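You operate a simulated robot arm through the tools that you are given. There is no shell and no other tool. Be economical: measure what you need, move in short steps, check, and stop when the job is done.

You run a simulated robot arm. Do the job below in one go: nothing can be reset, and whatever is moved stays where it is left.

## Task
Clamp the orange plate and the green pad and pin the blue slider.
Fine: plate in the cradle by the orange lever, pad in the cradle by the black star knob; lever and knob to HOLD, each after its piece is in; push the pull pin home.

The check looks at the end state, three seconds after you hand in, the way a careful person would. Anything else that was tipped, shoved, dropped, spilled or broken makes it a failure.

## Robot
A 7-joint arm with a two-finger parallel gripper on a trunk, on a base that drives. Base frame: it is fixed to the floor where the robot stands at the start and does not move with it; the origin is under the middle of the robot, x ahead of it, y to its left, z up; the surface under the hand at the start is at about z = 0.8. Readings come in m, rad, newtons and seconds.
Its first joint turns from -2.897 to 2.897 rad. Places, roughly: black pull pin [0.5, 0.3, 0.9]; black star knob [0.5, 0.6, 0.8]; cradle by the black star knob [0.5, 0.7, 0.8]; cradle by the orange lever [0.5, 0.1, 0.8]; orange lever [0.5, -0.1, 0.8]. Payload 4.4 kg.
Tool frame: the origin (TCP) lies between the finger pads and is the grasp point; the fingertips stand 0.023 m ahead of it; z points along the fingers, y is the line along which they close. The gripper opens to 0.094 m. The fingers are 0.038 m wide and 0.01 m thick; the gripper's body (0.054 by 0.096 m) begins 0.039 m behind the TCP.
Orientation is that of the tool frame in the base frame, as a unit quaternion [w, x, y, z]. With the fingers straight down and closing along the base's y, the tool's x points along the base's -x, its y along +y and its z along -z.

## Interface
- The arm moves only by the tool step_arm. Its argument "deltas" is a list that holds one entry, the list of rows, each a list of 7 numbers: the turn, a rotation vector about the tool's x, y, z in rad, then the shift along the tool's x, y, z in m, then the gripper command, from -1 (fully open) to 1 (shut), values between in proportion. In form: [[[ax, ay, az, x, y, z, jaw], ...]]. A call has 1 to 8 rows; each row shifts and turns the commanded pose from where the row before left it, along the tool's axes as they then stand. A row lasts 0.2 s, in which the tool goes at most 0.05 m and 0.15 rad; a call with a longer step from one row to the next is refused whole, and so is a gripper value outside its range. A pose out of reach is approached as far as the arm can. The call stops where the force on the tool passes 90 N (or 10 N more than at its start, if that is more) or the arm is blocked; 0.2 s more then pass. The fingers move at their own pace (about 0.108 m/s each) and stop on an object; they squeeze with about 43 N. The grip force told is the motor's: it shows also when the fingers shut on nothing. Time passes only in rows, and 0.2 s behind the last, so rows that do not move let the fingers close. The reply holds the time, the measured pose of the TCP, the force on the tool along the base axes, the opening and the grip force, in the units named above and with some noise, with the torque about the TCP (base axes, N m) and any sound that the robot's microphone picked up.
- Cameras (640 x 400 px; columns grow to the right, rows downward): "scene" is now at [0.1754, 0.2465, 1.4427]; the picture's right is [0.15, -0.99, 0.00], its down [-0.79, -0.12, -0.60] and it looks along [0.60, 0.09, -0.80] (base axes); focal length 271 px, centre (320, 200). "wrist" rides on the gripper at [0.086, 0.016, -0.075] in the tool frame; the picture's right is [-0.18, 0.98, 0.00], its down [-0.58, -0.11, -0.81] and it looks along [-0.79, -0.15, 0.59] (tool axes); focal length 243 px, centre (320, 200). There is no depth. A picture from a camera that has moved, and an enlarged one, comes with that camera's place and axes in the base frame and with its lens.
- capture(camera): a new picture of that camera. The clock stands still meanwhile.
- drive_base(legs): drives the robot by 1 to 6 legs, each [ahead, left, turn to the left] in m, m and rad, along the robot's own axes; the way and the turn of a leg run together, so that a leg with both is an arc; at most 1.5 m and 3.142 rad a leg. The arm and the cameras ride along, it lands a little off, and it stops where it bumps. It gives what a move gives.
- head_to(pan, tilt): turns the head with the scene camera to pan (to the left, within 2.094 rad either way) and tilt (down, from -0.506 to 1.204), counted from straight ahead of the robot. It gives what a move gives.
- zoom(camera, box): a new picture of the part [left, top, right, bottom] of that camera's present view, enlarged. The clock stands still meanwhile.
- sign_off(): hands the job in; it is judged then, once.

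Go step by step. Nothing tells you exact positions but the pictures and the camera data: compare them with the known pose of the tool, close in by small moves and look again before you grip or let go. The budget is 120 turns and 90 pictures, counting those below and the enlarged ones. Unless the task says otherwise, let go and move clear before handing in, and close with one line.

The tools are called after "Emit:" by a JSON object that holds its "op" and its "data". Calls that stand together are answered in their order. step_arm: Moves the arm, as the interface text tells. Its arguments: {"type":"object","properties":{"deltas":{"type":"array","items":{"type":"array","items":{"type":"array","items":{"type":"number"}}}}},"required":["deltas"]} The other tools are called the same way: drive_base (legs) drives the base; head_to (pan, tilt) turns the head that bears the scene camera; capture (camera) takes a picture; zoom (camera, box) takes an enlarged picture of a part of a camera's view; sign_off () hands the job in.

At the start:

```text
time: 0.0
tool_pos: [0.6327, 0.0577, 1.0588]
tool_rot: [0.001, 0.0, 1.0, -0.001]
contact_force: [0.4, 0.5, 0.8]
moment: [0.02, -0.01, 0.02]
opening: 0.094
finger_force: 0.1
robot x, y, heading: [0.0003, -0.0009, -0.002]
head pan, tilt: [0.154, 0.923]
```

scene: 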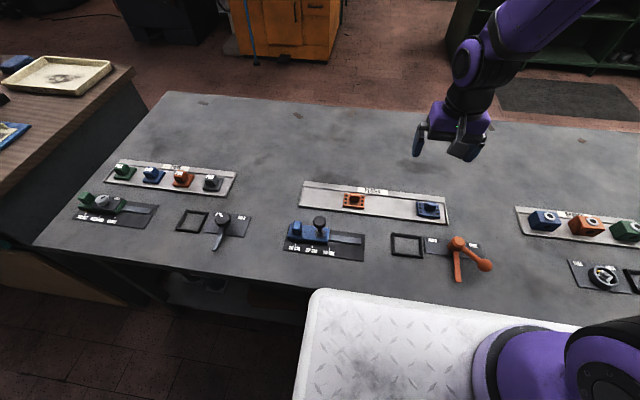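
wrist: 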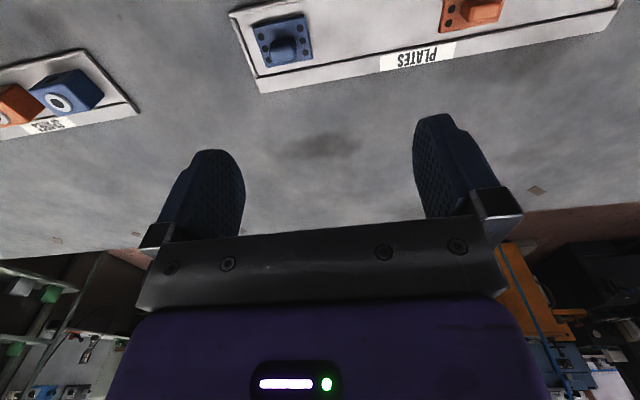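

I see a bench with trays of plates and pads, a blue slider in the middle, the cradle by the orange lever and another cradle to the left. I'll enlarge the areas to read the details.

Emit:
{"op": "zoom", "data": {"camera": "scene", "box": [60, 140, 280, 270]}}

Emit:
{"op": "zoom", "data": {"camera": "scene", "box": [270, 170, 510, 300]}}

Emit:
{"op": "zoom", "data": {"camera": "scene", "box": [275, 200, 375, 265]}}

```text
2.91 times, centred on (170, 205) of scene
camera zoom: at [0.1754, 0.2465, 1.4427], right [0.15, -0.99, 0.0], down [-0.79, -0.12, -0.6], along [0.6, 0.09, -0.8], focal length 788 px, centre (756, 186)
```

zoom: 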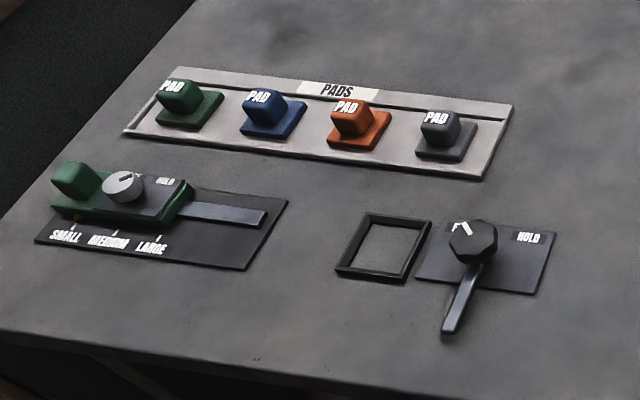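

```text
2.67 times, centred on (390, 235) of scene
camera zoom: at [0.1754, 0.2465, 1.4427], right [0.15, -0.99, 0.0], down [-0.79, -0.12, -0.6], along [0.6, 0.09, -0.8], focal length 723 px, centre (133, 107)
```

zoom: 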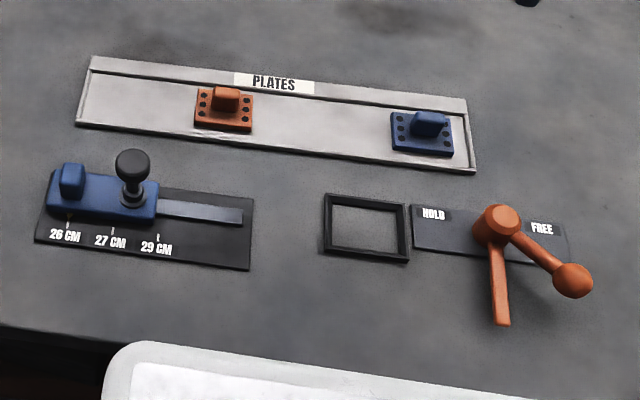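

```text
6.15 times, centred on (325, 232) of scene
camera zoom: at [0.1754, 0.2465, 1.4427], right [0.15, -0.99, 0.0], down [-0.79, -0.12, -0.6], along [0.6, 0.09, -0.8], focal length 1668 px, centre (289, 0)
```

zoom: 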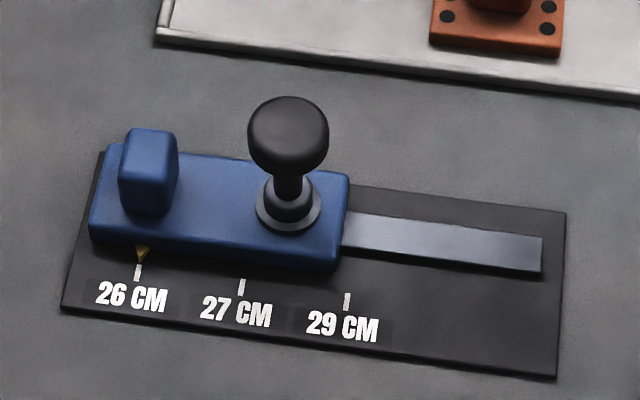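

The orange plate is near [0.65, 0.22], its cradle near [0.54, 0.07] and the lever hub near [0.535, -0.04], which is close to the inner reach limit. I'll back the base off a little and then look closer.

Emit:
{"op": "drive_base", "data": {"legs": [[-0.2, 0.1, 0]]}}

Emit:
{"op": "head_to", "data": {"pan": 0.0, "tilt": 0.75}}

Emit:
{"op": "capture", "data": {"camera": "scene"}}

```text
time: 1.7
tool_pos: [0.432, 0.1577, 1.0603]
tool_rot: [0.0, -0.001, 1.0, 0.0]
contact_force: [-0.1, -0.1, -0.1]
moment: [-0.02, -0.01, -0.01]
opening: 0.0941
finger_force: 0.0
robot x, y, heading: [-0.2, 0.0981, -0.004]
head pan, tilt: [0.154, 0.923]
```

```text
time: 2.4
tool_pos: [0.4307, 0.1573, 1.0604]
tool_rot: [0.0, 0.0, 1.0, 0.0]
contact_force: [0.2, 0.0, 0.0]
moment: [0.01, 0.02, 0.01]
opening: 0.0941
finger_force: 0.0
robot x, y, heading: [-0.2021, 0.0978, -0.0]
head pan, tilt: [0.0, 0.75]
```

```text
84 pictures are left
camera scene: at [-0.016, 0.3351, 1.4562], right [0.0, -1.0, 0.0], down [-0.68, 0.0, -0.73], along [0.73, 0.0, -0.68], focal length 271 px, centre (320, 200)
```

scene: 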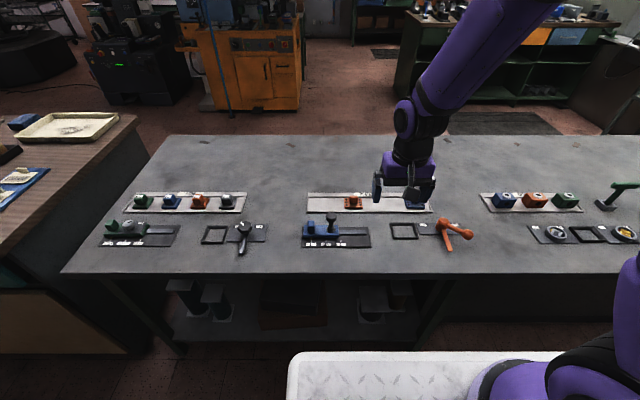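

The view is wider now. I'll enlarge the plate and cradle/lever areas for measuring.

Emit:
{"op": "zoom", "data": {"camera": "scene", "box": [300, 180, 400, 250]}}

Emit:
{"op": "zoom", "data": {"camera": "scene", "box": [380, 195, 490, 260]}}

```text
5.71 times, centred on (350, 215) of scene
camera zoom: at [-0.016, 0.3351, 1.4562], right [0.0, -1.0, 0.0], down [-0.68, 0.0, -0.73], along [0.73, 0.0, -0.68], focal length 1549 px, centre (149, 114)
```

zoom: 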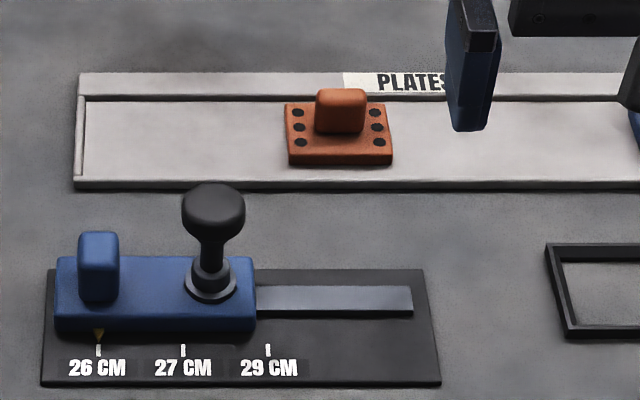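

```text
5.82 times, centred on (435, 228) of scene
camera zoom: at [-0.016, 0.3351, 1.4562], right [0.0, -1.0, 0.0], down [-0.68, 0.0, -0.73], along [0.73, 0.0, -0.68], focal length 1577 px, centre (-349, 40)
```

zoom: 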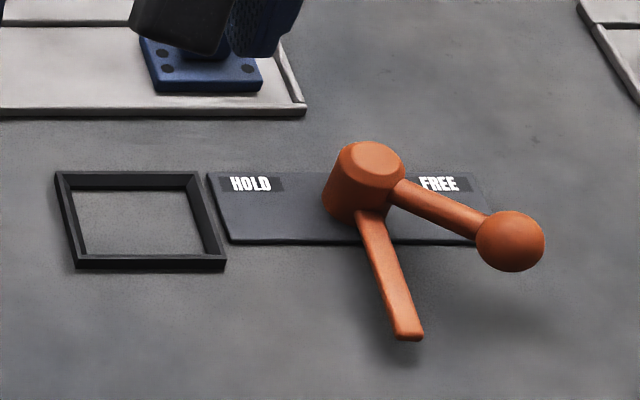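

The plate lies square to the axes with its post at about [0.657, 0.222], and the cradle centre is near [0.536, 0.075]. I'll move the open hand above the post and check.

Emit:
{"op": "step_arm", "data": {"deltas": [[[0, 0, 0, -0.038, 0.0108, 0.018, -0.17], [0, 0, 0, -0.038, 0.0108, 0.018, -0.17], [0, 0, 0, -0.038, 0.0108, 0.018, -0.17], [0, 0, 0, -0.038, 0.0108, 0.018, -0.17], [0, 0, 0, -0.038, 0.0108, 0.018, -0.17], [0, 0, 0, -0.038, 0.0108, 0.018, -0.17], [0, 0, 0, 0, 0, 0.03, -0.17]]]}}

Emit:
{"op": "capture", "data": {"camera": "wrist"}}

Emit:
{"op": "zoom", "data": {"camera": "scene", "box": [310, 160, 390, 210]}}

```text
time: 4.0
tool_pos: [0.6593, 0.224, 0.9223]
tool_rot: [0.0, 0.0, 1.0, 0.0]
contact_force: [-0.1, -0.7, 0.4]
moment: [0.0, -0.03, -0.02]
opening: 0.0551
finger_force: 0.1
robot x, y, heading: [-0.2013, 0.1022, -0.001]
head pan, tilt: [0.0, 0.75]
```

```text
81 pictures are left
camera wrist: at [0.5731, 0.2401, 0.9963], right [0.18, 0.98, 0.0], down [0.58, -0.11, 0.81], along [0.79, -0.15, -0.59], focal length 243 px, centre (320, 200)
```

wrist: 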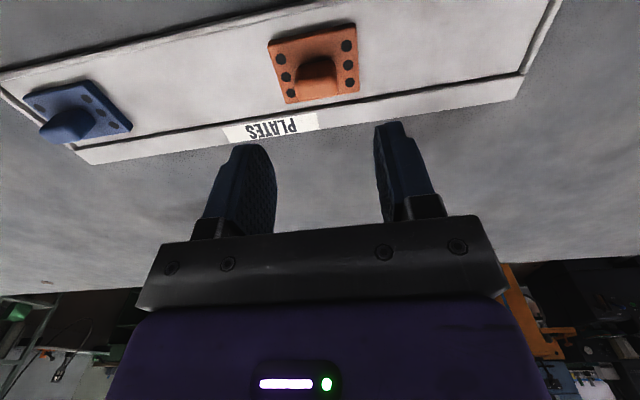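

```text
8.00 times, centred on (350, 185) of scene
camera zoom: at [-0.0164, 0.3349, 1.4563], right [0.0, -1.0, 0.0], down [-0.68, 0.0, -0.73], along [0.73, 0.0, -0.68], focal length 2168 px, centre (80, 320)
```

zoom: 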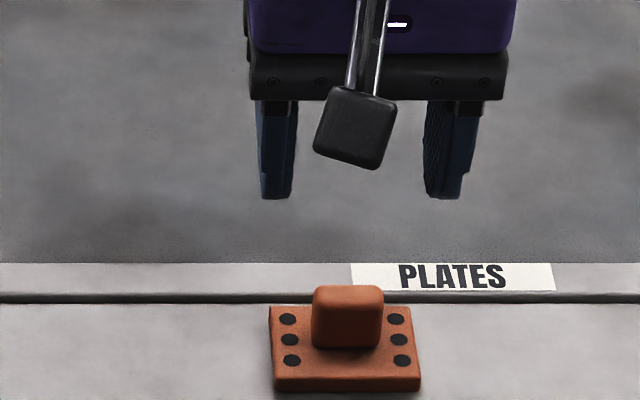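

The hand lines up with the post to within a millimetre or two, and two views agree on the plate centre at [0.657, 0.222]. I'll lower to just above the plate and close on the post.

Emit:
{"op": "step_arm", "data": {"deltas": [[[0, 0, 0, 0.001, -0.0015, 0.03, -0.17], [0, 0, 0, 0.001, 0, 0.03, -0.17], [0, 0, 0, 0, 0, 0.018, -0.17], [0, 0, 0, 0, 0, 0, -0.17]]]}}

Emit:
{"op": "zoom", "data": {"camera": "scene", "box": [310, 160, 390, 210]}}

```text
time: 5.0
tool_pos: [0.6554, 0.2207, 0.8428]
tool_rot: [-0.001, 0.0, 1.0, 0.001]
contact_force: [0.3, 0.3, 0.0]
moment: [-0.02, 0.03, 0.01]
opening: 0.0551
finger_force: 0.0
robot x, y, heading: [-0.2013, 0.0978, 0.003]
head pan, tilt: [0.0, 0.75]
```

```text
8.00 times, centred on (350, 185) of scene
camera zoom: at [-0.016, 0.335, 1.4562], right [0.0, -1.0, 0.0], down [-0.68, 0.0, -0.73], along [0.73, 0.0, -0.68], focal length 2168 px, centre (80, 320)
```

zoom: 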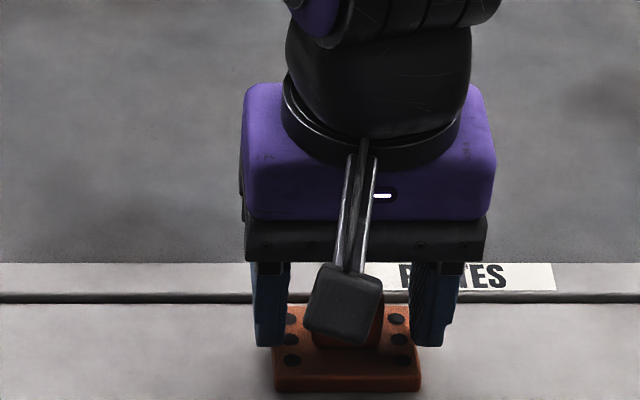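

The fingers straddle the post just above the plate. I'll close and lift.

Emit:
{"op": "step_arm", "data": {"deltas": [[[0, 0, 0, 0, 0, 0, 1], [0, 0, 0, 0, 0, 0, 1], [0, 0, 0, 0, 0, 0, 1], [0, 0, 0, 0, 0, -0.03, 1], [0, 0, 0, 0, 0, -0.04, 1], [0, 0, 0, 0, 0, -0.02, 1]]]}}

Emit:
{"op": "capture", "data": {"camera": "wrist"}}

```text
time: 6.4
tool_pos: [0.6571, 0.2222, 0.9344]
tool_rot: [0.001, 0.0, 1.0, 0.0]
contact_force: [0.8, 0.2, -3.0]
moment: [-0.01, 0.01, 0.01]
opening: 0.0299
finger_force: 43.0
robot x, y, heading: [-0.2003, 0.0982, -0.001]
head pan, tilt: [0.0, 0.75]
```

```text
78 pictures are left
camera wrist: at [0.5711, 0.2387, 1.0081], right [0.18, 0.98, 0.0], down [0.58, -0.11, 0.81], along [0.79, -0.15, -0.59], focal length 243 px, centre (320, 200)
```

wrist: 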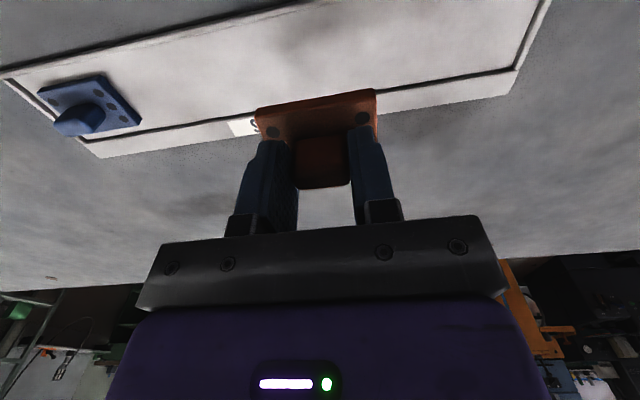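

The plate is held squarely. I'll carry it over the cradle and look before lowering.

Emit:
{"op": "step_arm", "data": {"deltas": [[[0, 0, 0, 0.0242, -0.0294, 0, 1], [0, 0, 0, 0.0242, -0.0294, 0, 1], [0, 0, 0, 0.0242, -0.0294, 0, 1], [0, 0, 0, 0.0242, -0.0294, 0, 1], [0, 0, 0, 0.0242, -0.0294, 0, 1], [0, 0, 0, 0, 0, 0.03, 1], [0, 0, 0, 0, 0, 0, 1]]]}}

Emit:
{"op": "capture", "data": {"camera": "wrist"}}

Emit:
{"op": "zoom", "data": {"camera": "scene", "box": [370, 190, 450, 250]}}

```text
time: 8.0
tool_pos: [0.5378, 0.0742, 0.9031]
tool_rot: [0.001, 0.0, 1.0, -0.001]
contact_force: [-0.5, -0.8, -2.4]
moment: [0.0, -0.02, -0.01]
opening: 0.0295
finger_force: 42.8
robot x, y, heading: [-0.2019, 0.1017, 0.004]
head pan, tilt: [0.0, 0.75]
```

```text
77 pictures are left
camera wrist: at [0.4512, 0.0907, 0.9773], right [0.18, 0.98, 0.0], down [0.58, -0.11, 0.81], along [0.79, -0.15, -0.59], focal length 243 px, centre (320, 200)
```

wrist: 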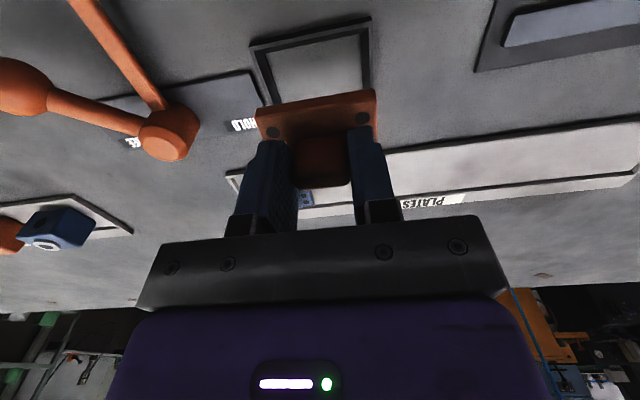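

```text
6.67 times, centred on (410, 220) of scene
camera zoom: at [-0.0159, 0.335, 1.4562], right [0.0, -1.0, 0.0], down [-0.68, 0.0, -0.73], along [0.73, 0.0, -0.68], focal length 1807 px, centre (-280, 67)
```

zoom: 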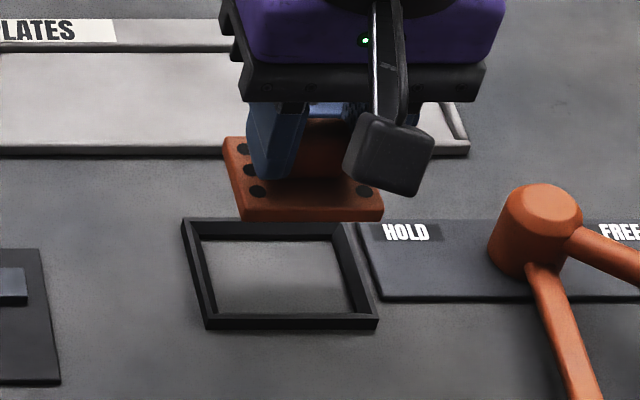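

The plate and cradle centres agree in y (about 0.0745); x needs a closer comparison. I'll lower to about a centimetre above the rim and compare edges.

Emit:
{"op": "step_arm", "data": {"deltas": [[[0, 0, 0, 0, 0, 0.02, 1], [0, 0, 0, 0, 0, 0.02, 1], [0, 0, 0, 0, 0, 0, 1]]]}}

Emit:
{"op": "zoom", "data": {"camera": "scene", "box": [380, 200, 430, 240]}}

Emit:
{"op": "zoom", "data": {"camera": "wrist", "box": [200, 40, 440, 190]}}

```text
time: 8.8
tool_pos: [0.5367, 0.0745, 0.8642]
tool_rot: [0.001, -0.001, 1.0, 0.0]
contact_force: [0.1, 0.3, -2.6]
moment: [0.02, 0.0, 0.0]
opening: 0.0296
finger_force: 42.8
robot x, y, heading: [-0.2003, 0.0991, -0.001]
head pan, tilt: [0.0, 0.75]
```

```text
10.00 times, centred on (405, 220) of scene
camera zoom: at [-0.016, 0.335, 1.4562], right [0.0, -1.0, 0.0], down [-0.68, 0.0, -0.73], along [0.73, 0.0, -0.68], focal length 2710 px, centre (-530, 0)
```

zoom: 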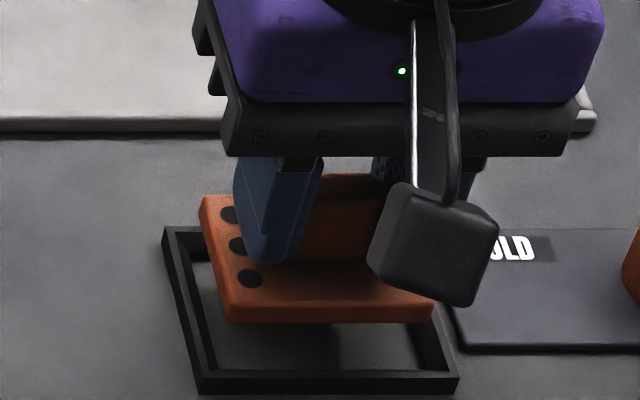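

```text
2.67 times, centred on (320, 115) of wrist
camera zoom: at [0.4504, 0.091, 0.9375], right [0.18, 0.98, 0.0], down [0.58, -0.11, 0.81], along [0.79, -0.15, -0.59], focal length 647 px, centre (320, 427)
```

zoom: 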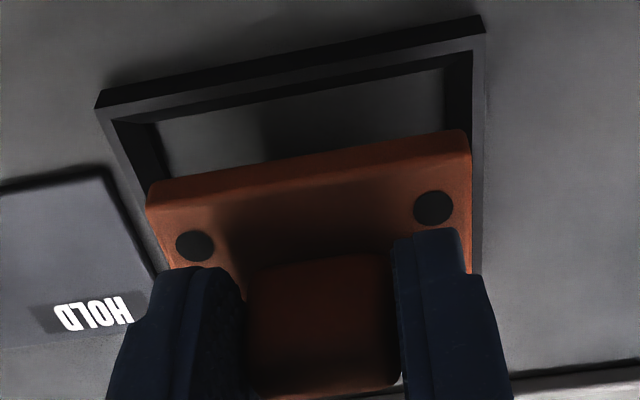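

Plate and cradle agree in y to under a millimetre, and in x to 1–2 mm, with about 3 mm clearance each side. I'll lower most of the way and watch the force.

Emit:
{"op": "step_arm", "data": {"deltas": [[[0, 0, 0, 0.001, -0.0004, 0.01, 1], [0, 0, 0, 0, 0, 0.006, 1], [0, 0, 0, 0, 0, 0.005, 1], [0, 0, 0, 0, 0, 0, 1]]]}}

Emit:
{"op": "zoom", "data": {"camera": "scene", "box": [380, 200, 430, 240]}}

```text
time: 9.8
tool_pos: [0.5366, 0.0735, 0.8418]
tool_rot: [0.0, 0.0, 1.0, 0.0]
contact_force: [-0.1, -5.9, -4.2]
moment: [-0.26, -0.01, 0.12]
opening: 0.0298
finger_force: 42.8
robot x, y, heading: [-0.199, 0.0975, -0.001]
head pan, tilt: [0.0, 0.75]
```

```text
10.00 times, centred on (405, 220) of scene
camera zoom: at [-0.0158, 0.3348, 1.4562], right [0.0, -1.0, 0.0], down [-0.68, 0.0, -0.73], along [0.73, 0.0, -0.68], focal length 2710 px, centre (-530, 0)
```

zoom: 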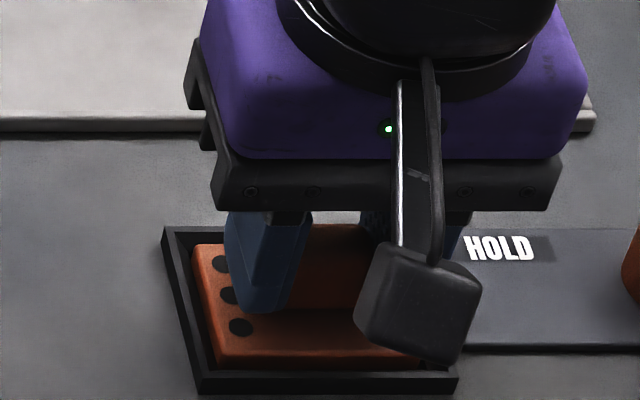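

The plate has entered the cradle with a slight side touch on the left wall. I'll nudge it right and lower the last few millimetres.

Emit:
{"op": "step_arm", "data": {"deltas": [[[0, 0, 0, 0, -0.0015, 0, 1], [0, 0, 0, 0, 0, 0.002, 1], [0, 0, 0, 0, 0, 0.002, 1], [0, 0, 0, 0, 0, 0, 1]]]}}

```text
time: 10.8
tool_pos: [0.5356, 0.0721, 0.84]
tool_rot: [0.002, 0.0, 1.0, 0.0]
contact_force: [-3.1, 3.0, 31.0]
moment: [0.1, -0.07, 0.0]
opening: 0.0298
finger_force: 43.1
robot x, y, heading: [-0.203, 0.0992, -0.001]
head pan, tilt: [0.0, 0.75]
```

Vertical force shows it has bottomed. I'll open, rise and check the seat.

Emit:
{"op": "step_arm", "data": {"deltas": [[[0, 0, 0, 0, 0, -0.001, -0.1], [0, 0, 0, 0, 0, 0, -0.1], [0, 0, 0, 0, 0, 0, -0.1], [0, 0, 0, 0, 0, -0.03, -0.1], [0, 0, 0, 0, 0, -0.045, -0.1], [0, 0, 0, 0, 0.03, -0.04, -0.1], [0, 0, 0, 0, 0.04, 0, -0.1], [0, 0, 0, 0, 0.04, 0, -0.1]]]}}

Emit:
{"op": "zoom", "data": {"camera": "scene", "box": [380, 195, 480, 260]}}

Emit:
{"op": "zoom", "data": {"camera": "scene", "box": [385, 215, 425, 245]}}

```text
time: 12.6
tool_pos: [0.5338, 0.1808, 0.9531]
tool_rot: [0.0, 0.001, 1.0, 0.0]
contact_force: [0.0, -0.4, 1.3]
moment: [0.04, 0.01, -0.03]
opening: 0.0517
finger_force: 0.1
robot x, y, heading: [-0.2023, 0.105, -0.0]
head pan, tilt: [0.0, 0.75]
```

```text
6.15 times, centred on (430, 228) of scene
camera zoom: at [-0.0157, 0.3343, 1.4563], right [0.0, -1.0, 0.0], down [-0.68, 0.0, -0.73], along [0.73, 0.0, -0.68], focal length 1668 px, centre (-357, 31)
```

zoom: 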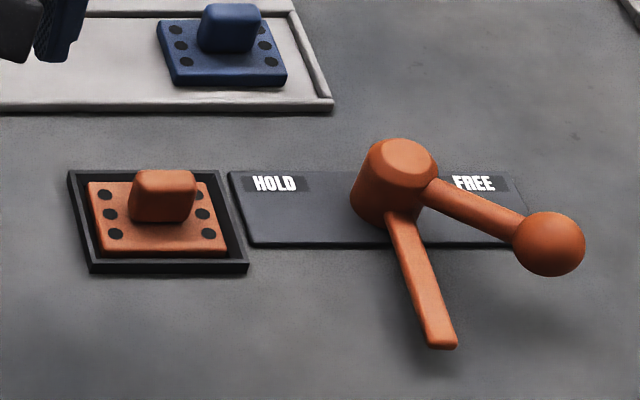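

```text
13.33 times, centred on (405, 230) of scene
camera zoom: at [-0.0157, 0.3343, 1.4563], right [0.0, -1.0, 0.0], down [-0.68, 0.0, -0.73], along [0.73, 0.0, -0.68], focal length 3614 px, centre (-813, -200)
```

zoom: 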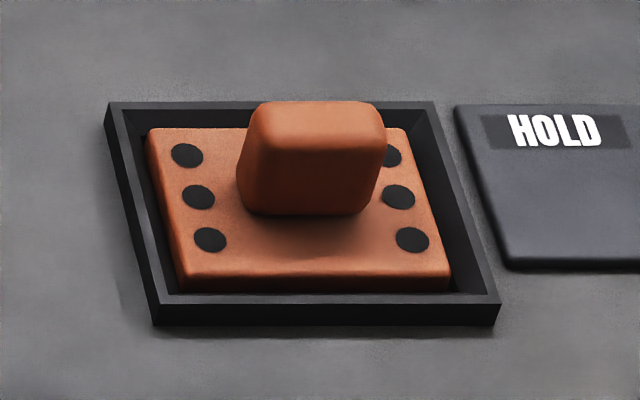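

The plate is seated flat inside the cradle. Next the orange lever: ball near [0.494, -0.097, 0.842], hub near [0.543, -0.042]; I'll go round to the ball's right side with closed fingers and push it left, so the clamp bar swings over the plate.

Emit:
{"op": "step_arm", "data": {"deltas": [[[0, 0, 0, 0.00675, -0.0402, 0, 1], [0, 0, 0, 0.00675, -0.0402, 0, 1], [0, 0, 0, 0.00675, -0.0402, 0, 1], [0, 0, 0, 0.00675, -0.0402, 0, 1], [0, 0, 0, 0.00675, -0.0402, 0, 1], [0, 0, 0, 0.00675, -0.0402, 0, 1], [0, 0, 0, 0.00675, -0.0402, 0, 1], [0, 0, 0, 0.00675, -0.0402, 0, 1]]]}}

Emit:
{"op": "step_arm", "data": {"deltas": [[[0, 0, 0, 0, 0, 0.03, 1], [0, 0, 0, 0, 0, 0.03, 1], [0, 0, 0, 0, 0, 0, 1]]]}}

Emit:
{"op": "zoom", "data": {"camera": "scene", "box": [380, 195, 480, 260]}}

Emit:
{"op": "capture", "data": {"camera": "wrist"}}

```text
time: 14.4
tool_pos: [0.482, -0.1377, 0.954]
tool_rot: [-0.001, -0.002, 1.0, 0.0]
contact_force: [0.9, 1.5, -0.3]
moment: [-0.06, 0.04, -0.02]
opening: 0.0001
finger_force: 42.2
robot x, y, heading: [-0.2015, 0.0985, 0.0]
head pan, tilt: [0.0, 0.75]
```

```text
time: 15.2
tool_pos: [0.4803, -0.1389, 0.8937]
tool_rot: [0.001, 0.0, 1.0, 0.0]
contact_force: [-0.1, -1.2, 0.8]
moment: [0.01, 0.01, 0.02]
opening: 0.0
finger_force: 43.0
robot x, y, heading: [-0.1996, 0.0986, -0.002]
head pan, tilt: [0.0, 0.75]
```

```text
6.15 times, centred on (430, 228) of scene
camera zoom: at [-0.0161, 0.335, 1.4562], right [0.0, -1.0, 0.0], down [-0.68, 0.0, -0.73], along [0.73, 0.0, -0.68], focal length 1668 px, centre (-357, 31)
```

zoom: 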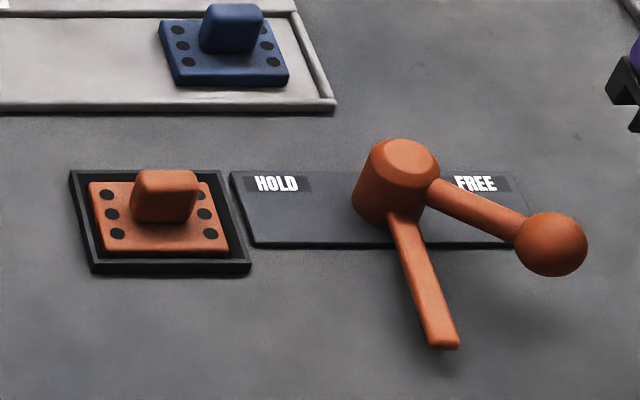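

```text
69 pictures are left
camera wrist: at [0.3944, -0.1223, 0.9674], right [0.18, 0.98, 0.0], down [0.58, -0.11, 0.81], along [0.79, -0.15, -0.59], focal length 243 px, centre (320, 200)
```

wrist: 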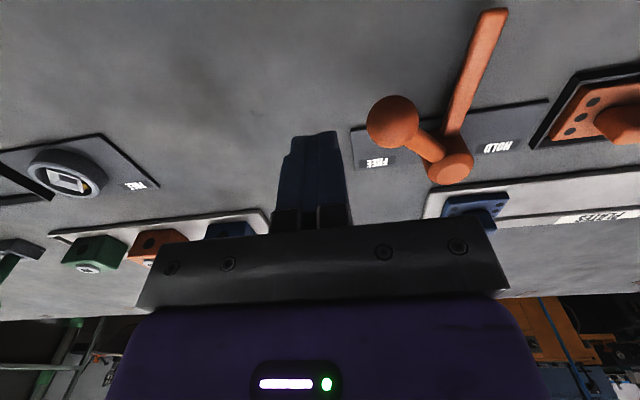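

The wrist view confirms the ball near [0.49, -0.097]. I'll lower beside it and push left in small steps.

Emit:
{"op": "step_arm", "data": {"deltas": [[[0, 0, 0, 0, 0, 0.03, 1], [0, 0, 0, 0, 0, 0.015, 1], [0, 0, 0, 0, 0.01, 0, 1], [0, 0, 0, 0, 0.01, 0, 1], [0, 0, 0, 0, 0.01, 0, 1], [0, 0, 0, 0, 0.01, 0, 1]]]}}

Emit:
{"op": "zoom", "data": {"camera": "scene", "box": [380, 195, 480, 260]}}

```text
time: 16.6
tool_pos: [0.4804, -0.1008, 0.8488]
tool_rot: [-0.001, 0.0, 1.0, 0.0]
contact_force: [0.1, -0.6, -0.1]
moment: [-0.02, 0.02, -0.03]
opening: 0.0003
finger_force: 42.7
robot x, y, heading: [-0.2025, 0.0982, 0.0]
head pan, tilt: [0.0, 0.75]
```

```text
6.15 times, centred on (430, 228) of scene
camera zoom: at [-0.0159, 0.3349, 1.4562], right [0.0, -1.0, 0.0], down [-0.68, 0.0, -0.73], along [0.73, 0.0, -0.68], focal length 1668 px, centre (-357, 31)
```

zoom: 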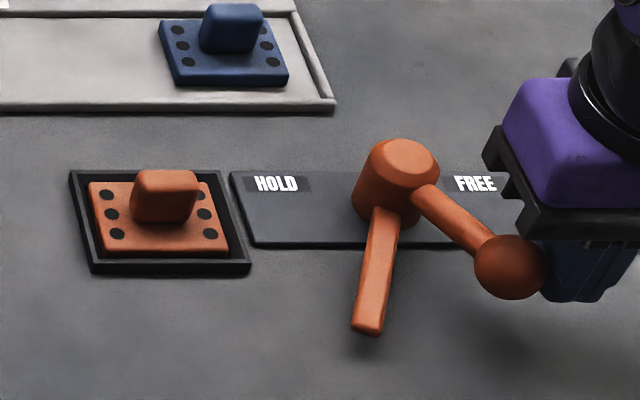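

The lever is turning freely and the bar swings toward the plate. I'll keep pushing.

Emit:
{"op": "step_arm", "data": {"deltas": [[[0, 0, 0, 0, 0.01, 0, 1], [0, 0, 0, 0, 0.01, 0, 1], [0, 0, 0, 0, 0.01, 0, 1], [0, 0, 0, 0, 0.01, 0, 1], [0, 0, 0, 0, 0.01, 0, 1]]]}}

Emit:
{"op": "zoom", "data": {"camera": "scene", "box": [380, 195, 480, 260]}}

```text
time: 17.8
tool_pos: [0.4816, -0.0492, 0.8483]
tool_rot: [0.001, 0.0, 1.0, 0.0]
contact_force: [2.2, -4.5, 0.8]
moment: [-0.03, -0.02, -0.06]
opening: 0.0
finger_force: 42.3
robot x, y, heading: [-0.2053, 0.1003, 0.001]
head pan, tilt: [0.0, 0.75]
```

```text
6.15 times, centred on (430, 228) of scene
camera zoom: at [-0.0159, 0.3347, 1.4563], right [0.0, -1.0, 0.0], down [-0.68, 0.0, -0.73], along [0.73, 0.0, -0.68], focal length 1668 px, centre (-357, 31)
```

zoom: 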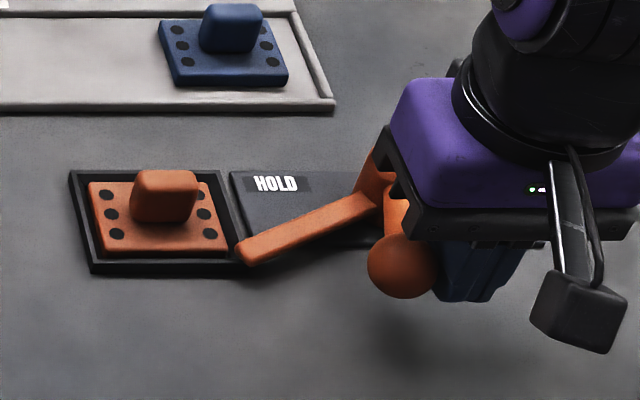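

The bar is about 30° short of the plate. I'll continue in smaller steps, watching the force.

Emit:
{"op": "step_arm", "data": {"deltas": [[[0, 0, 0, 0, 0.008, 0, 1], [0, 0, 0, 0, 0.008, 0, 1], [0, 0, 0, 0, 0.006, 0, 1]]]}}

Emit:
{"op": "zoom", "data": {"camera": "scene", "box": [380, 195, 480, 260]}}

```text
time: 18.6
tool_pos: [0.4803, -0.0269, 0.8505]
tool_rot: [0.0, 0.0, 1.0, 0.0]
contact_force: [-0.3, -0.8, -0.2]
moment: [0.01, 0.0, -0.01]
opening: 0.0001
finger_force: 42.6
robot x, y, heading: [-0.2022, 0.0963, -0.0]
head pan, tilt: [0.0, 0.75]
```

```text
6.15 times, centred on (430, 228) of scene
camera zoom: at [-0.016, 0.3349, 1.4562], right [0.0, -1.0, 0.0], down [-0.68, 0.0, -0.73], along [0.73, 0.0, -0.68], focal length 1668 px, centre (-357, 31)
```

zoom: 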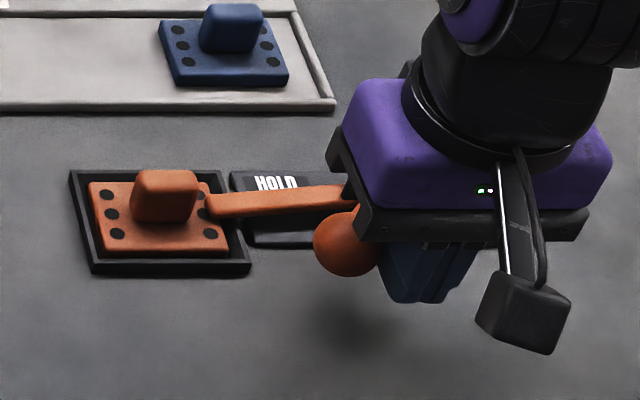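

The bar is now over the plate's edge. A few more millimetres to find the end stop.

Emit:
{"op": "step_arm", "data": {"deltas": [[[0, 0, 0, 0, 0.003, 0, 1], [0, 0, 0, 0, 0.003, 0, 1], [0, 0, 0, 0, 0, 0, 1]]]}}

Emit:
{"op": "zoom", "data": {"camera": "scene", "box": [380, 195, 480, 260]}}

```text
time: 19.4
tool_pos: [0.4808, -0.0256, 0.8491]
tool_rot: [0.001, 0.003, 1.0, -0.001]
contact_force: [0.5, -48.2, 6.1]
moment: [0.0, -0.07, -0.6]
opening: 0.0002
finger_force: 42.3
robot x, y, heading: [-0.2048, 0.098, 0.002]
head pan, tilt: [0.0, 0.75]
```

```text
6.15 times, centred on (430, 228) of scene
camera zoom: at [-0.016, 0.3328, 1.4565], right [0.0, -1.0, 0.0], down [-0.68, 0.0, -0.73], along [0.73, 0.0, -0.68], focal length 1668 px, centre (-357, 31)
```

zoom: 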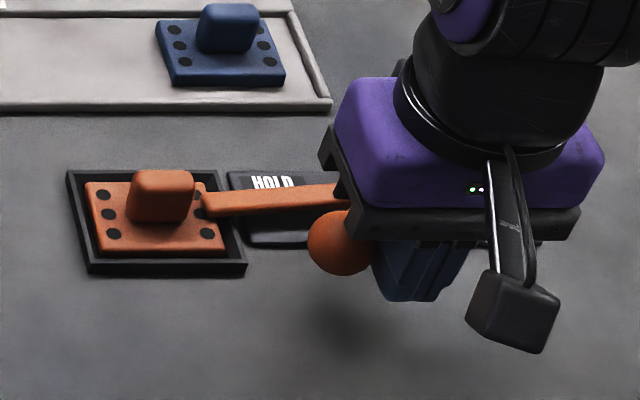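

The force jumped to 48 N, so the lever is at its stop. I'll back away, rise and move over toward the pin.

Emit:
{"op": "step_arm", "data": {"deltas": [[[0, 0, 0, 0, -0.02, 0, 1], [0, 0, 0, 0, -0.015, 0, 1], [0, 0, 0, 0, 0, -0.05, 1], [0, 0, 0, 0, 0, -0.05, 1], [0, 0, 0, 0, 0, -0.03, 1]]]}}

Emit:
{"op": "step_arm", "data": {"deltas": [[[0, 0, 0, 0, 0.05, 0, 1], [0, 0, 0, 0, 0.05, 0, 1], [0, 0, 0, 0, 0.05, 0, 1], [0, 0, 0, 0, 0.04, 0, 1]]]}}

Emit:
{"op": "zoom", "data": {"camera": "scene", "box": [380, 195, 480, 260]}}

Emit:
{"op": "zoom", "data": {"camera": "scene", "box": [295, 200, 385, 255]}}

```text
time: 20.6
tool_pos: [0.4817, -0.0558, 0.9794]
tool_rot: [-0.001, 0.001, 1.0, -0.001]
contact_force: [0.1, -0.5, -0.3]
moment: [0.0, -0.01, -0.01]
opening: 0.0
finger_force: 42.2
robot x, y, heading: [-0.2021, 0.0996, 0.001]
head pan, tilt: [0.0, 0.75]
```

```text
time: 21.6
tool_pos: [0.481, 0.1319, 0.9777]
tool_rot: [0.0, 0.001, 1.0, -0.001]
contact_force: [-0.4, -1.1, 0.0]
moment: [0.02, 0.02, -0.02]
opening: 0.0
finger_force: 42.4
robot x, y, heading: [-0.2017, 0.0984, 0.001]
head pan, tilt: [0.0, 0.75]
```

```text
6.15 times, centred on (430, 228) of scene
camera zoom: at [-0.0158, 0.3343, 1.4563], right [0.0, -1.0, 0.0], down [-0.68, 0.0, -0.73], along [0.73, 0.0, -0.68], focal length 1668 px, centre (-357, 31)
```

zoom: 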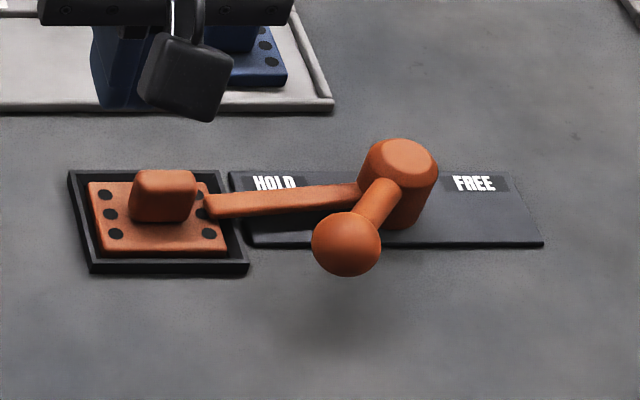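

```text
7.11 times, centred on (340, 228) of scene
camera zoom: at [-0.0158, 0.3343, 1.4563], right [0.0, -1.0, 0.0], down [-0.68, 0.0, -0.73], along [0.73, 0.0, -0.68], focal length 1927 px, centre (178, 4)
```

zoom: 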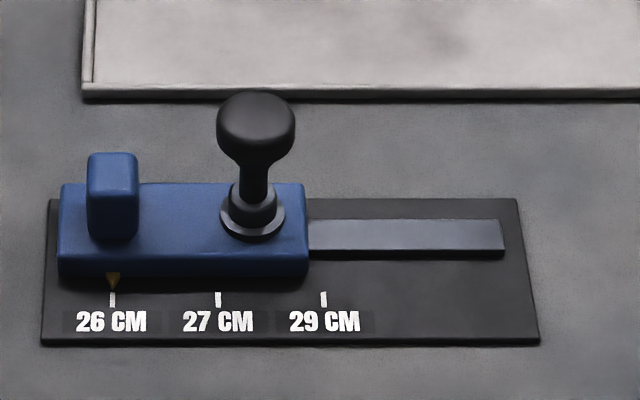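

The lever points to HOLD with the bar over the plate. The pin head is near [0.519, 0.301], top about z 0.905; I'll move the closed fingers above it.

Emit:
{"op": "step_arm", "data": {"deltas": [[[0, 0, 0, -0.0095, 0.0423, 0, 1], [0, 0, 0, -0.0095, 0.0423, 0, 1], [0, 0, 0, -0.0095, 0.0423, 0, 1], [0, 0, 0, -0.0095, 0.0423, 0, 1], [0, 0, 0, 0, 0, 0.03, 1], [0, 0, 0, 0, 0, 0, 1]]]}}

Emit:
{"op": "capture", "data": {"camera": "wrist"}}

Emit:
{"op": "zoom", "data": {"camera": "scene", "box": [290, 170, 380, 230]}}

```text
time: 23.0
tool_pos: [0.519, 0.3032, 0.9488]
tool_rot: [0.0, -0.001, 1.0, 0.0]
contact_force: [0.0, 0.8, 0.3]
moment: [0.0, -0.01, 0.01]
opening: 0.0
finger_force: 42.6
robot x, y, heading: [-0.1993, 0.0982, 0.0]
head pan, tilt: [0.0, 0.75]
```

```text
62 pictures are left
camera wrist: at [0.4335, 0.3191, 1.0231], right [0.18, 0.98, 0.0], down [0.58, -0.11, 0.81], along [0.79, -0.15, -0.59], focal length 243 px, centre (320, 200)
```

wrist: 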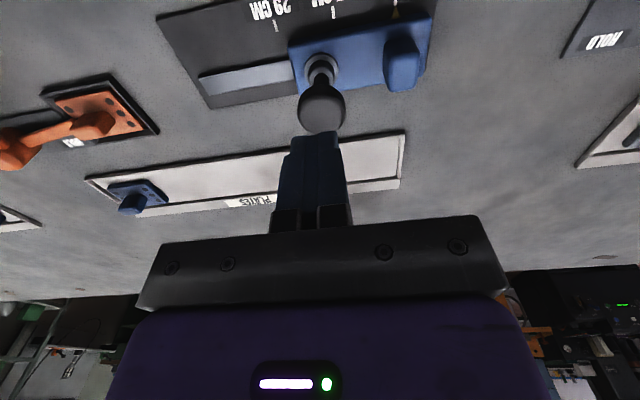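

```text
6.67 times, centred on (335, 200) of scene
camera zoom: at [-0.0161, 0.3351, 1.4562], right [0.0, -1.0, 0.0], down [-0.68, 0.0, -0.73], along [0.73, 0.0, -0.68], focal length 1807 px, centre (220, 200)
```

zoom: 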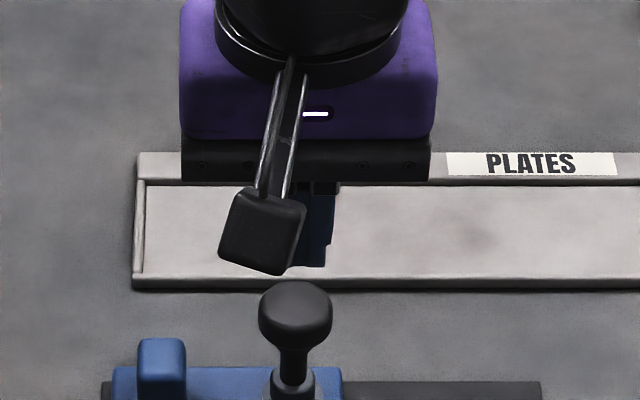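

The fingers are centred above the pin head. I'll press down in small steps.

Emit:
{"op": "step_arm", "data": {"deltas": [[[0, 0, 0, 0, 0, 0.01, 1], [0, 0, 0, 0, 0, 0.006, 1], [0, 0, 0, 0, 0, 0.006, 1], [0, 0, 0, 0, 0, 0.006, 1]]]}}

Emit:
{"op": "zoom", "data": {"camera": "scene", "box": [295, 190, 385, 255]}}

```text
time: 24.0
tool_pos: [0.5196, 0.3041, 0.9217]
tool_rot: [0.0, 0.0, 1.0, 0.0]
contact_force: [0.6, -0.2, -0.1]
moment: [-0.03, 0.01, 0.0]
opening: 0.0
finger_force: 42.7
robot x, y, heading: [-0.1993, 0.1016, -0.007]
head pan, tilt: [0.0, 0.75]
```

```text
6.15 times, centred on (340, 222) of scene
camera zoom: at [-0.016, 0.335, 1.4562], right [0.0, -1.0, 0.0], down [-0.68, 0.0, -0.73], along [0.73, 0.0, -0.68], focal length 1668 px, centre (197, 62)
```

zoom: 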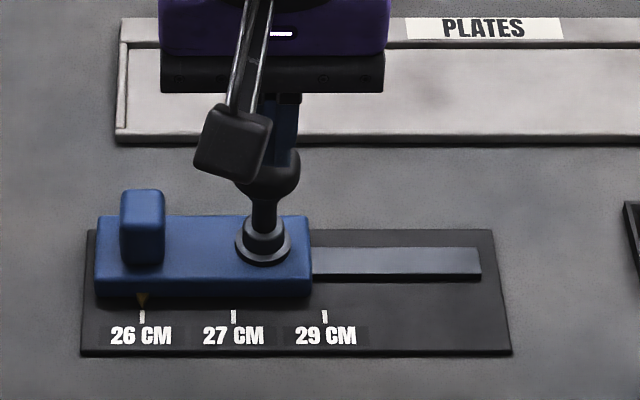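

No contact yet. Continuing down.

Emit:
{"op": "step_arm", "data": {"deltas": [[[0, 0, 0, 0, 0, 0.005, 1], [0, 0, 0, 0, 0, 0.005, 1], [0, 0, 0, 0, 0, 0.005, 1]]]}}

Emit:
{"op": "zoom", "data": {"camera": "scene", "box": [295, 190, 385, 255]}}

```text
time: 24.8
tool_pos: [0.5185, 0.3025, 0.9074]
tool_rot: [0.0, 0.0, 1.0, -0.001]
contact_force: [-0.6, -0.5, 2.7]
moment: [-0.03, 0.02, -0.01]
opening: 0.0
finger_force: 42.0
robot x, y, heading: [-0.2001, 0.0955, -0.001]
head pan, tilt: [0.0, 0.75]
```

```text
6.15 times, centred on (340, 222) of scene
camera zoom: at [-0.0161, 0.335, 1.4562], right [0.0, -1.0, 0.0], down [-0.68, 0.0, -0.73], along [0.73, 0.0, -0.68], focal length 1668 px, centre (197, 62)
```

zoom: 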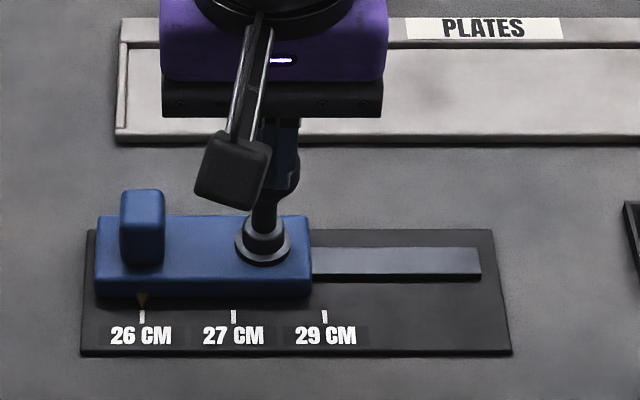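

I can't tell whether the tip is on the head or beside it. Let me look with the wrist camera.

Emit:
{"op": "zoom", "data": {"camera": "wrist", "box": [220, 0, 440, 220]}}

Emit:
{"op": "zoom", "data": {"camera": "scene", "box": [315, 205, 355, 235]}}

```text
1.82 times, centred on (330, 110) of wrist
camera zoom: at [0.4328, 0.3193, 0.9809], right [0.18, 0.98, 0.0], down [0.58, -0.11, 0.81], along [0.79, -0.15, -0.59], focal length 441 px, centre (302, 364)
```

zoom: 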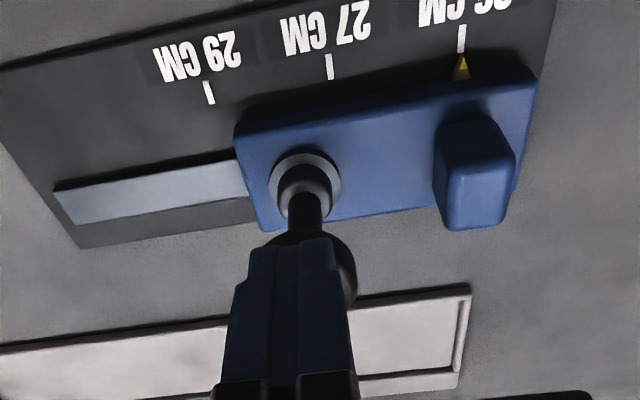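

```text
13.33 times, centred on (335, 220) of scene
camera zoom: at [-0.0161, 0.335, 1.4562], right [0.0, -1.0, 0.0], down [-0.68, 0.0, -0.73], along [0.73, 0.0, -0.68], focal length 3614 px, centre (120, -67)
```

zoom: 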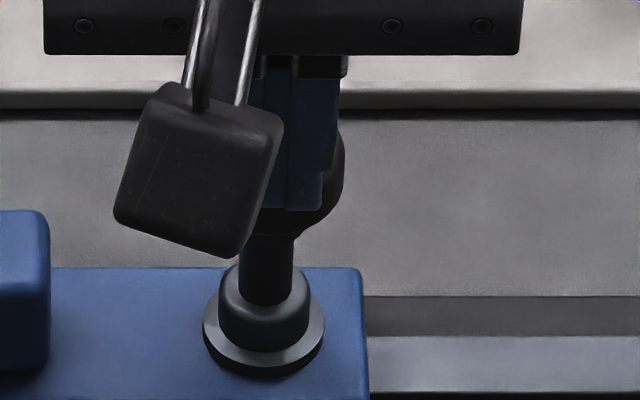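

Recomputing, the two views fit a pin slightly farther out and lower: about [0.530, 0.302], top z ≈ 0.884, with the tip only on its near edge. I'll lift, shift 11 mm forward and press.

Emit:
{"op": "step_arm", "data": {"deltas": [[[0, 0, 0, 0, 0, -0.015, 1], [0, 0, 0, -0.011, 0, 0, 1], [0, 0, 0, 0, 0, 0.009, 1], [0, 0, 0, 0, 0, 0, 1]]]}}

Emit:
{"op": "zoom", "data": {"camera": "wrist", "box": [220, 0, 440, 220]}}

Emit:
{"op": "zoom", "data": {"camera": "scene", "box": [315, 205, 355, 235]}}

```text
time: 25.8
tool_pos: [0.5296, 0.3025, 0.9131]
tool_rot: [0.0, -0.001, 1.0, 0.0]
contact_force: [0.3, 0.7, 0.1]
moment: [-0.01, 0.01, 0.04]
opening: 0.0001
finger_force: 42.1
robot x, y, heading: [-0.2012, 0.099, 0.002]
head pan, tilt: [0.0, 0.75]
```

```text
1.82 times, centred on (330, 110) of wrist
camera zoom: at [0.444, 0.3198, 0.9868], right [0.18, 0.98, 0.0], down [0.58, -0.11, 0.81], along [0.79, -0.15, -0.59], focal length 441 px, centre (302, 364)
```

zoom: 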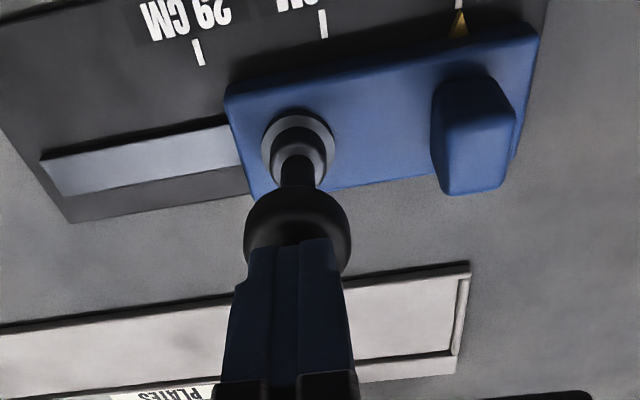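

```text
13.33 times, centred on (335, 220) of scene
camera zoom: at [-0.016, 0.3351, 1.4562], right [0.0, -1.0, 0.0], down [-0.68, 0.0, -0.73], along [0.73, 0.0, -0.68], focal length 3614 px, centre (120, -67)
```

zoom: 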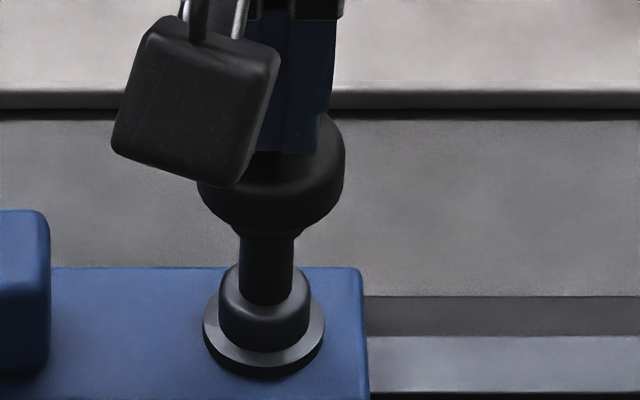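

The tip now sits over the head's middle. Pressing down step by step.

Emit:
{"op": "step_arm", "data": {"deltas": [[[0, 0, 0, 0, 0, 0.005, 1], [0, 0, 0, 0, 0, 0.005, 1], [0, 0, 0, 0, 0, 0.004, 1], [0, 0, 0, 0, 0, 0.004, 1]]]}}

Emit:
{"op": "zoom", "data": {"camera": "scene", "box": [315, 205, 355, 235]}}

```text
time: 26.8
tool_pos: [0.5297, 0.3036, 0.8948]
tool_rot: [0.0, 0.0, 1.0, 0.0]
contact_force: [-0.5, 0.1, -0.1]
moment: [0.01, -0.02, 0.0]
opening: 0.0001
finger_force: 42.9
robot x, y, heading: [-0.2004, 0.0984, 0.001]
head pan, tilt: [0.0, 0.75]
```

```text
13.33 times, centred on (335, 220) of scene
camera zoom: at [-0.016, 0.335, 1.4562], right [0.0, -1.0, 0.0], down [-0.68, 0.0, -0.73], along [0.73, 0.0, -0.68], focal length 3614 px, centre (120, -67)
```

zoom: 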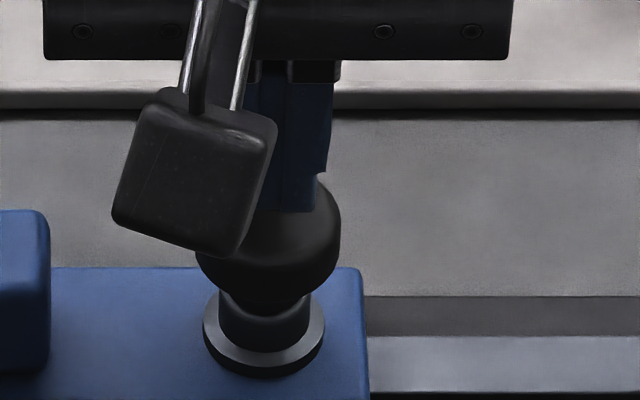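

The pin is going down with the finger. I'll continue until it stops.

Emit:
{"op": "step_arm", "data": {"deltas": [[[0, 0, 0, 0, 0, 0.004, 1], [0, 0, 0, 0, 0, 0.004, 1], [0, 0, 0, 0, 0, 0, 1]]]}}

Emit:
{"op": "zoom", "data": {"camera": "scene", "box": [315, 205, 355, 235]}}

```text
time: 27.6
tool_pos: [0.5298, 0.3033, 0.885]
tool_rot: [0.0, -0.001, 1.0, -0.001]
contact_force: [0.4, 0.2, 0.8]
moment: [-0.01, 0.0, 0.0]
opening: 0.0
finger_force: 42.7
robot x, y, heading: [-0.2033, 0.0983, -0.0]
head pan, tilt: [0.0, 0.75]
```

```text
13.33 times, centred on (335, 220) of scene
camera zoom: at [-0.016, 0.3351, 1.4562], right [0.0, -1.0, 0.0], down [-0.68, 0.0, -0.73], along [0.73, 0.0, -0.68], focal length 3614 px, centre (120, -67)
```

zoom: 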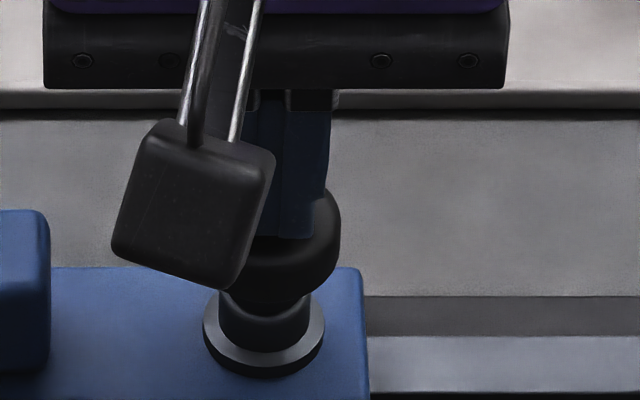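

Emit:
{"op": "step_arm", "data": {"deltas": [[[0, 0, 0, 0, 0, 0.004, 1], [0, 0, 0, 0, 0, 0.003, 1], [0, 0, 0, 0, 0, 0, 1]]]}}

Emit:
{"op": "zoom", "data": {"camera": "scene", "box": [315, 205, 355, 235]}}

```text
time: 28.4
tool_pos: [0.5296, 0.303, 0.8815]
tool_rot: [0.002, -0.001, 1.0, 0.002]
contact_force: [-5.0, -3.1, 60.3]
moment: [-0.14, 0.12, 0.12]
opening: 0.0
finger_force: 42.4
robot x, y, heading: [-0.2022, 0.1012, 0.001]
head pan, tilt: [0.0, 0.75]
```

```text
13.33 times, centred on (335, 220) of scene
camera zoom: at [-0.0182, 0.3343, 1.4566], right [0.0, -1.0, 0.0], down [-0.68, 0.0, -0.73], along [0.73, 0.0, -0.68], focal length 3614 px, centre (120, -67)
```

zoom: 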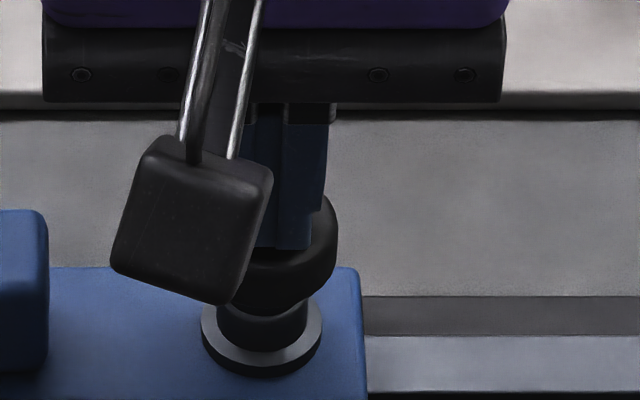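

It hit a solid stop at 60 N, so the pin should be home. I'll rise and check.

Emit:
{"op": "step_arm", "data": {"deltas": [[[0, 0, 0, 0, 0, -0.04, 1], [0, 0, 0, 0, 0, -0.05, 1], [0, 0, 0, 0, 0, -0.05, 1], [0, 0, 0, 0, 0, -0.04, 1], [0, 0, 0, 0, -0.05, 0, 1], [0, 0, 0, 0, -0.05, 0, 1]]]}}

Emit:
{"op": "zoom", "data": {"camera": "scene", "box": [300, 200, 380, 255]}}

```text
time: 29.8
tool_pos: [0.5293, 0.2045, 1.0583]
tool_rot: [0.0, -0.002, 1.0, 0.0]
contact_force: [-0.7, 1.6, -0.1]
moment: [-0.05, 0.01, 0.0]
opening: 0.0
finger_force: 42.2
robot x, y, heading: [-0.2006, 0.0996, 0.005]
head pan, tilt: [0.0, 0.75]
```

```text
7.27 times, centred on (340, 228) of scene
camera zoom: at [-0.0162, 0.336, 1.4561], right [0.0, -1.0, 0.0], down [-0.68, 0.0, -0.73], along [0.73, 0.0, -0.68], focal length 1971 px, centre (174, 0)
```

zoom: 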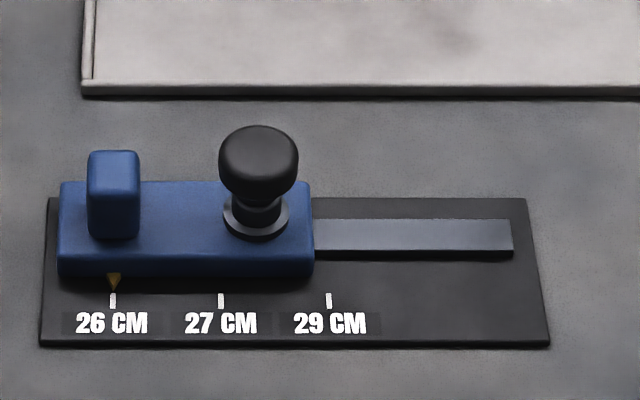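

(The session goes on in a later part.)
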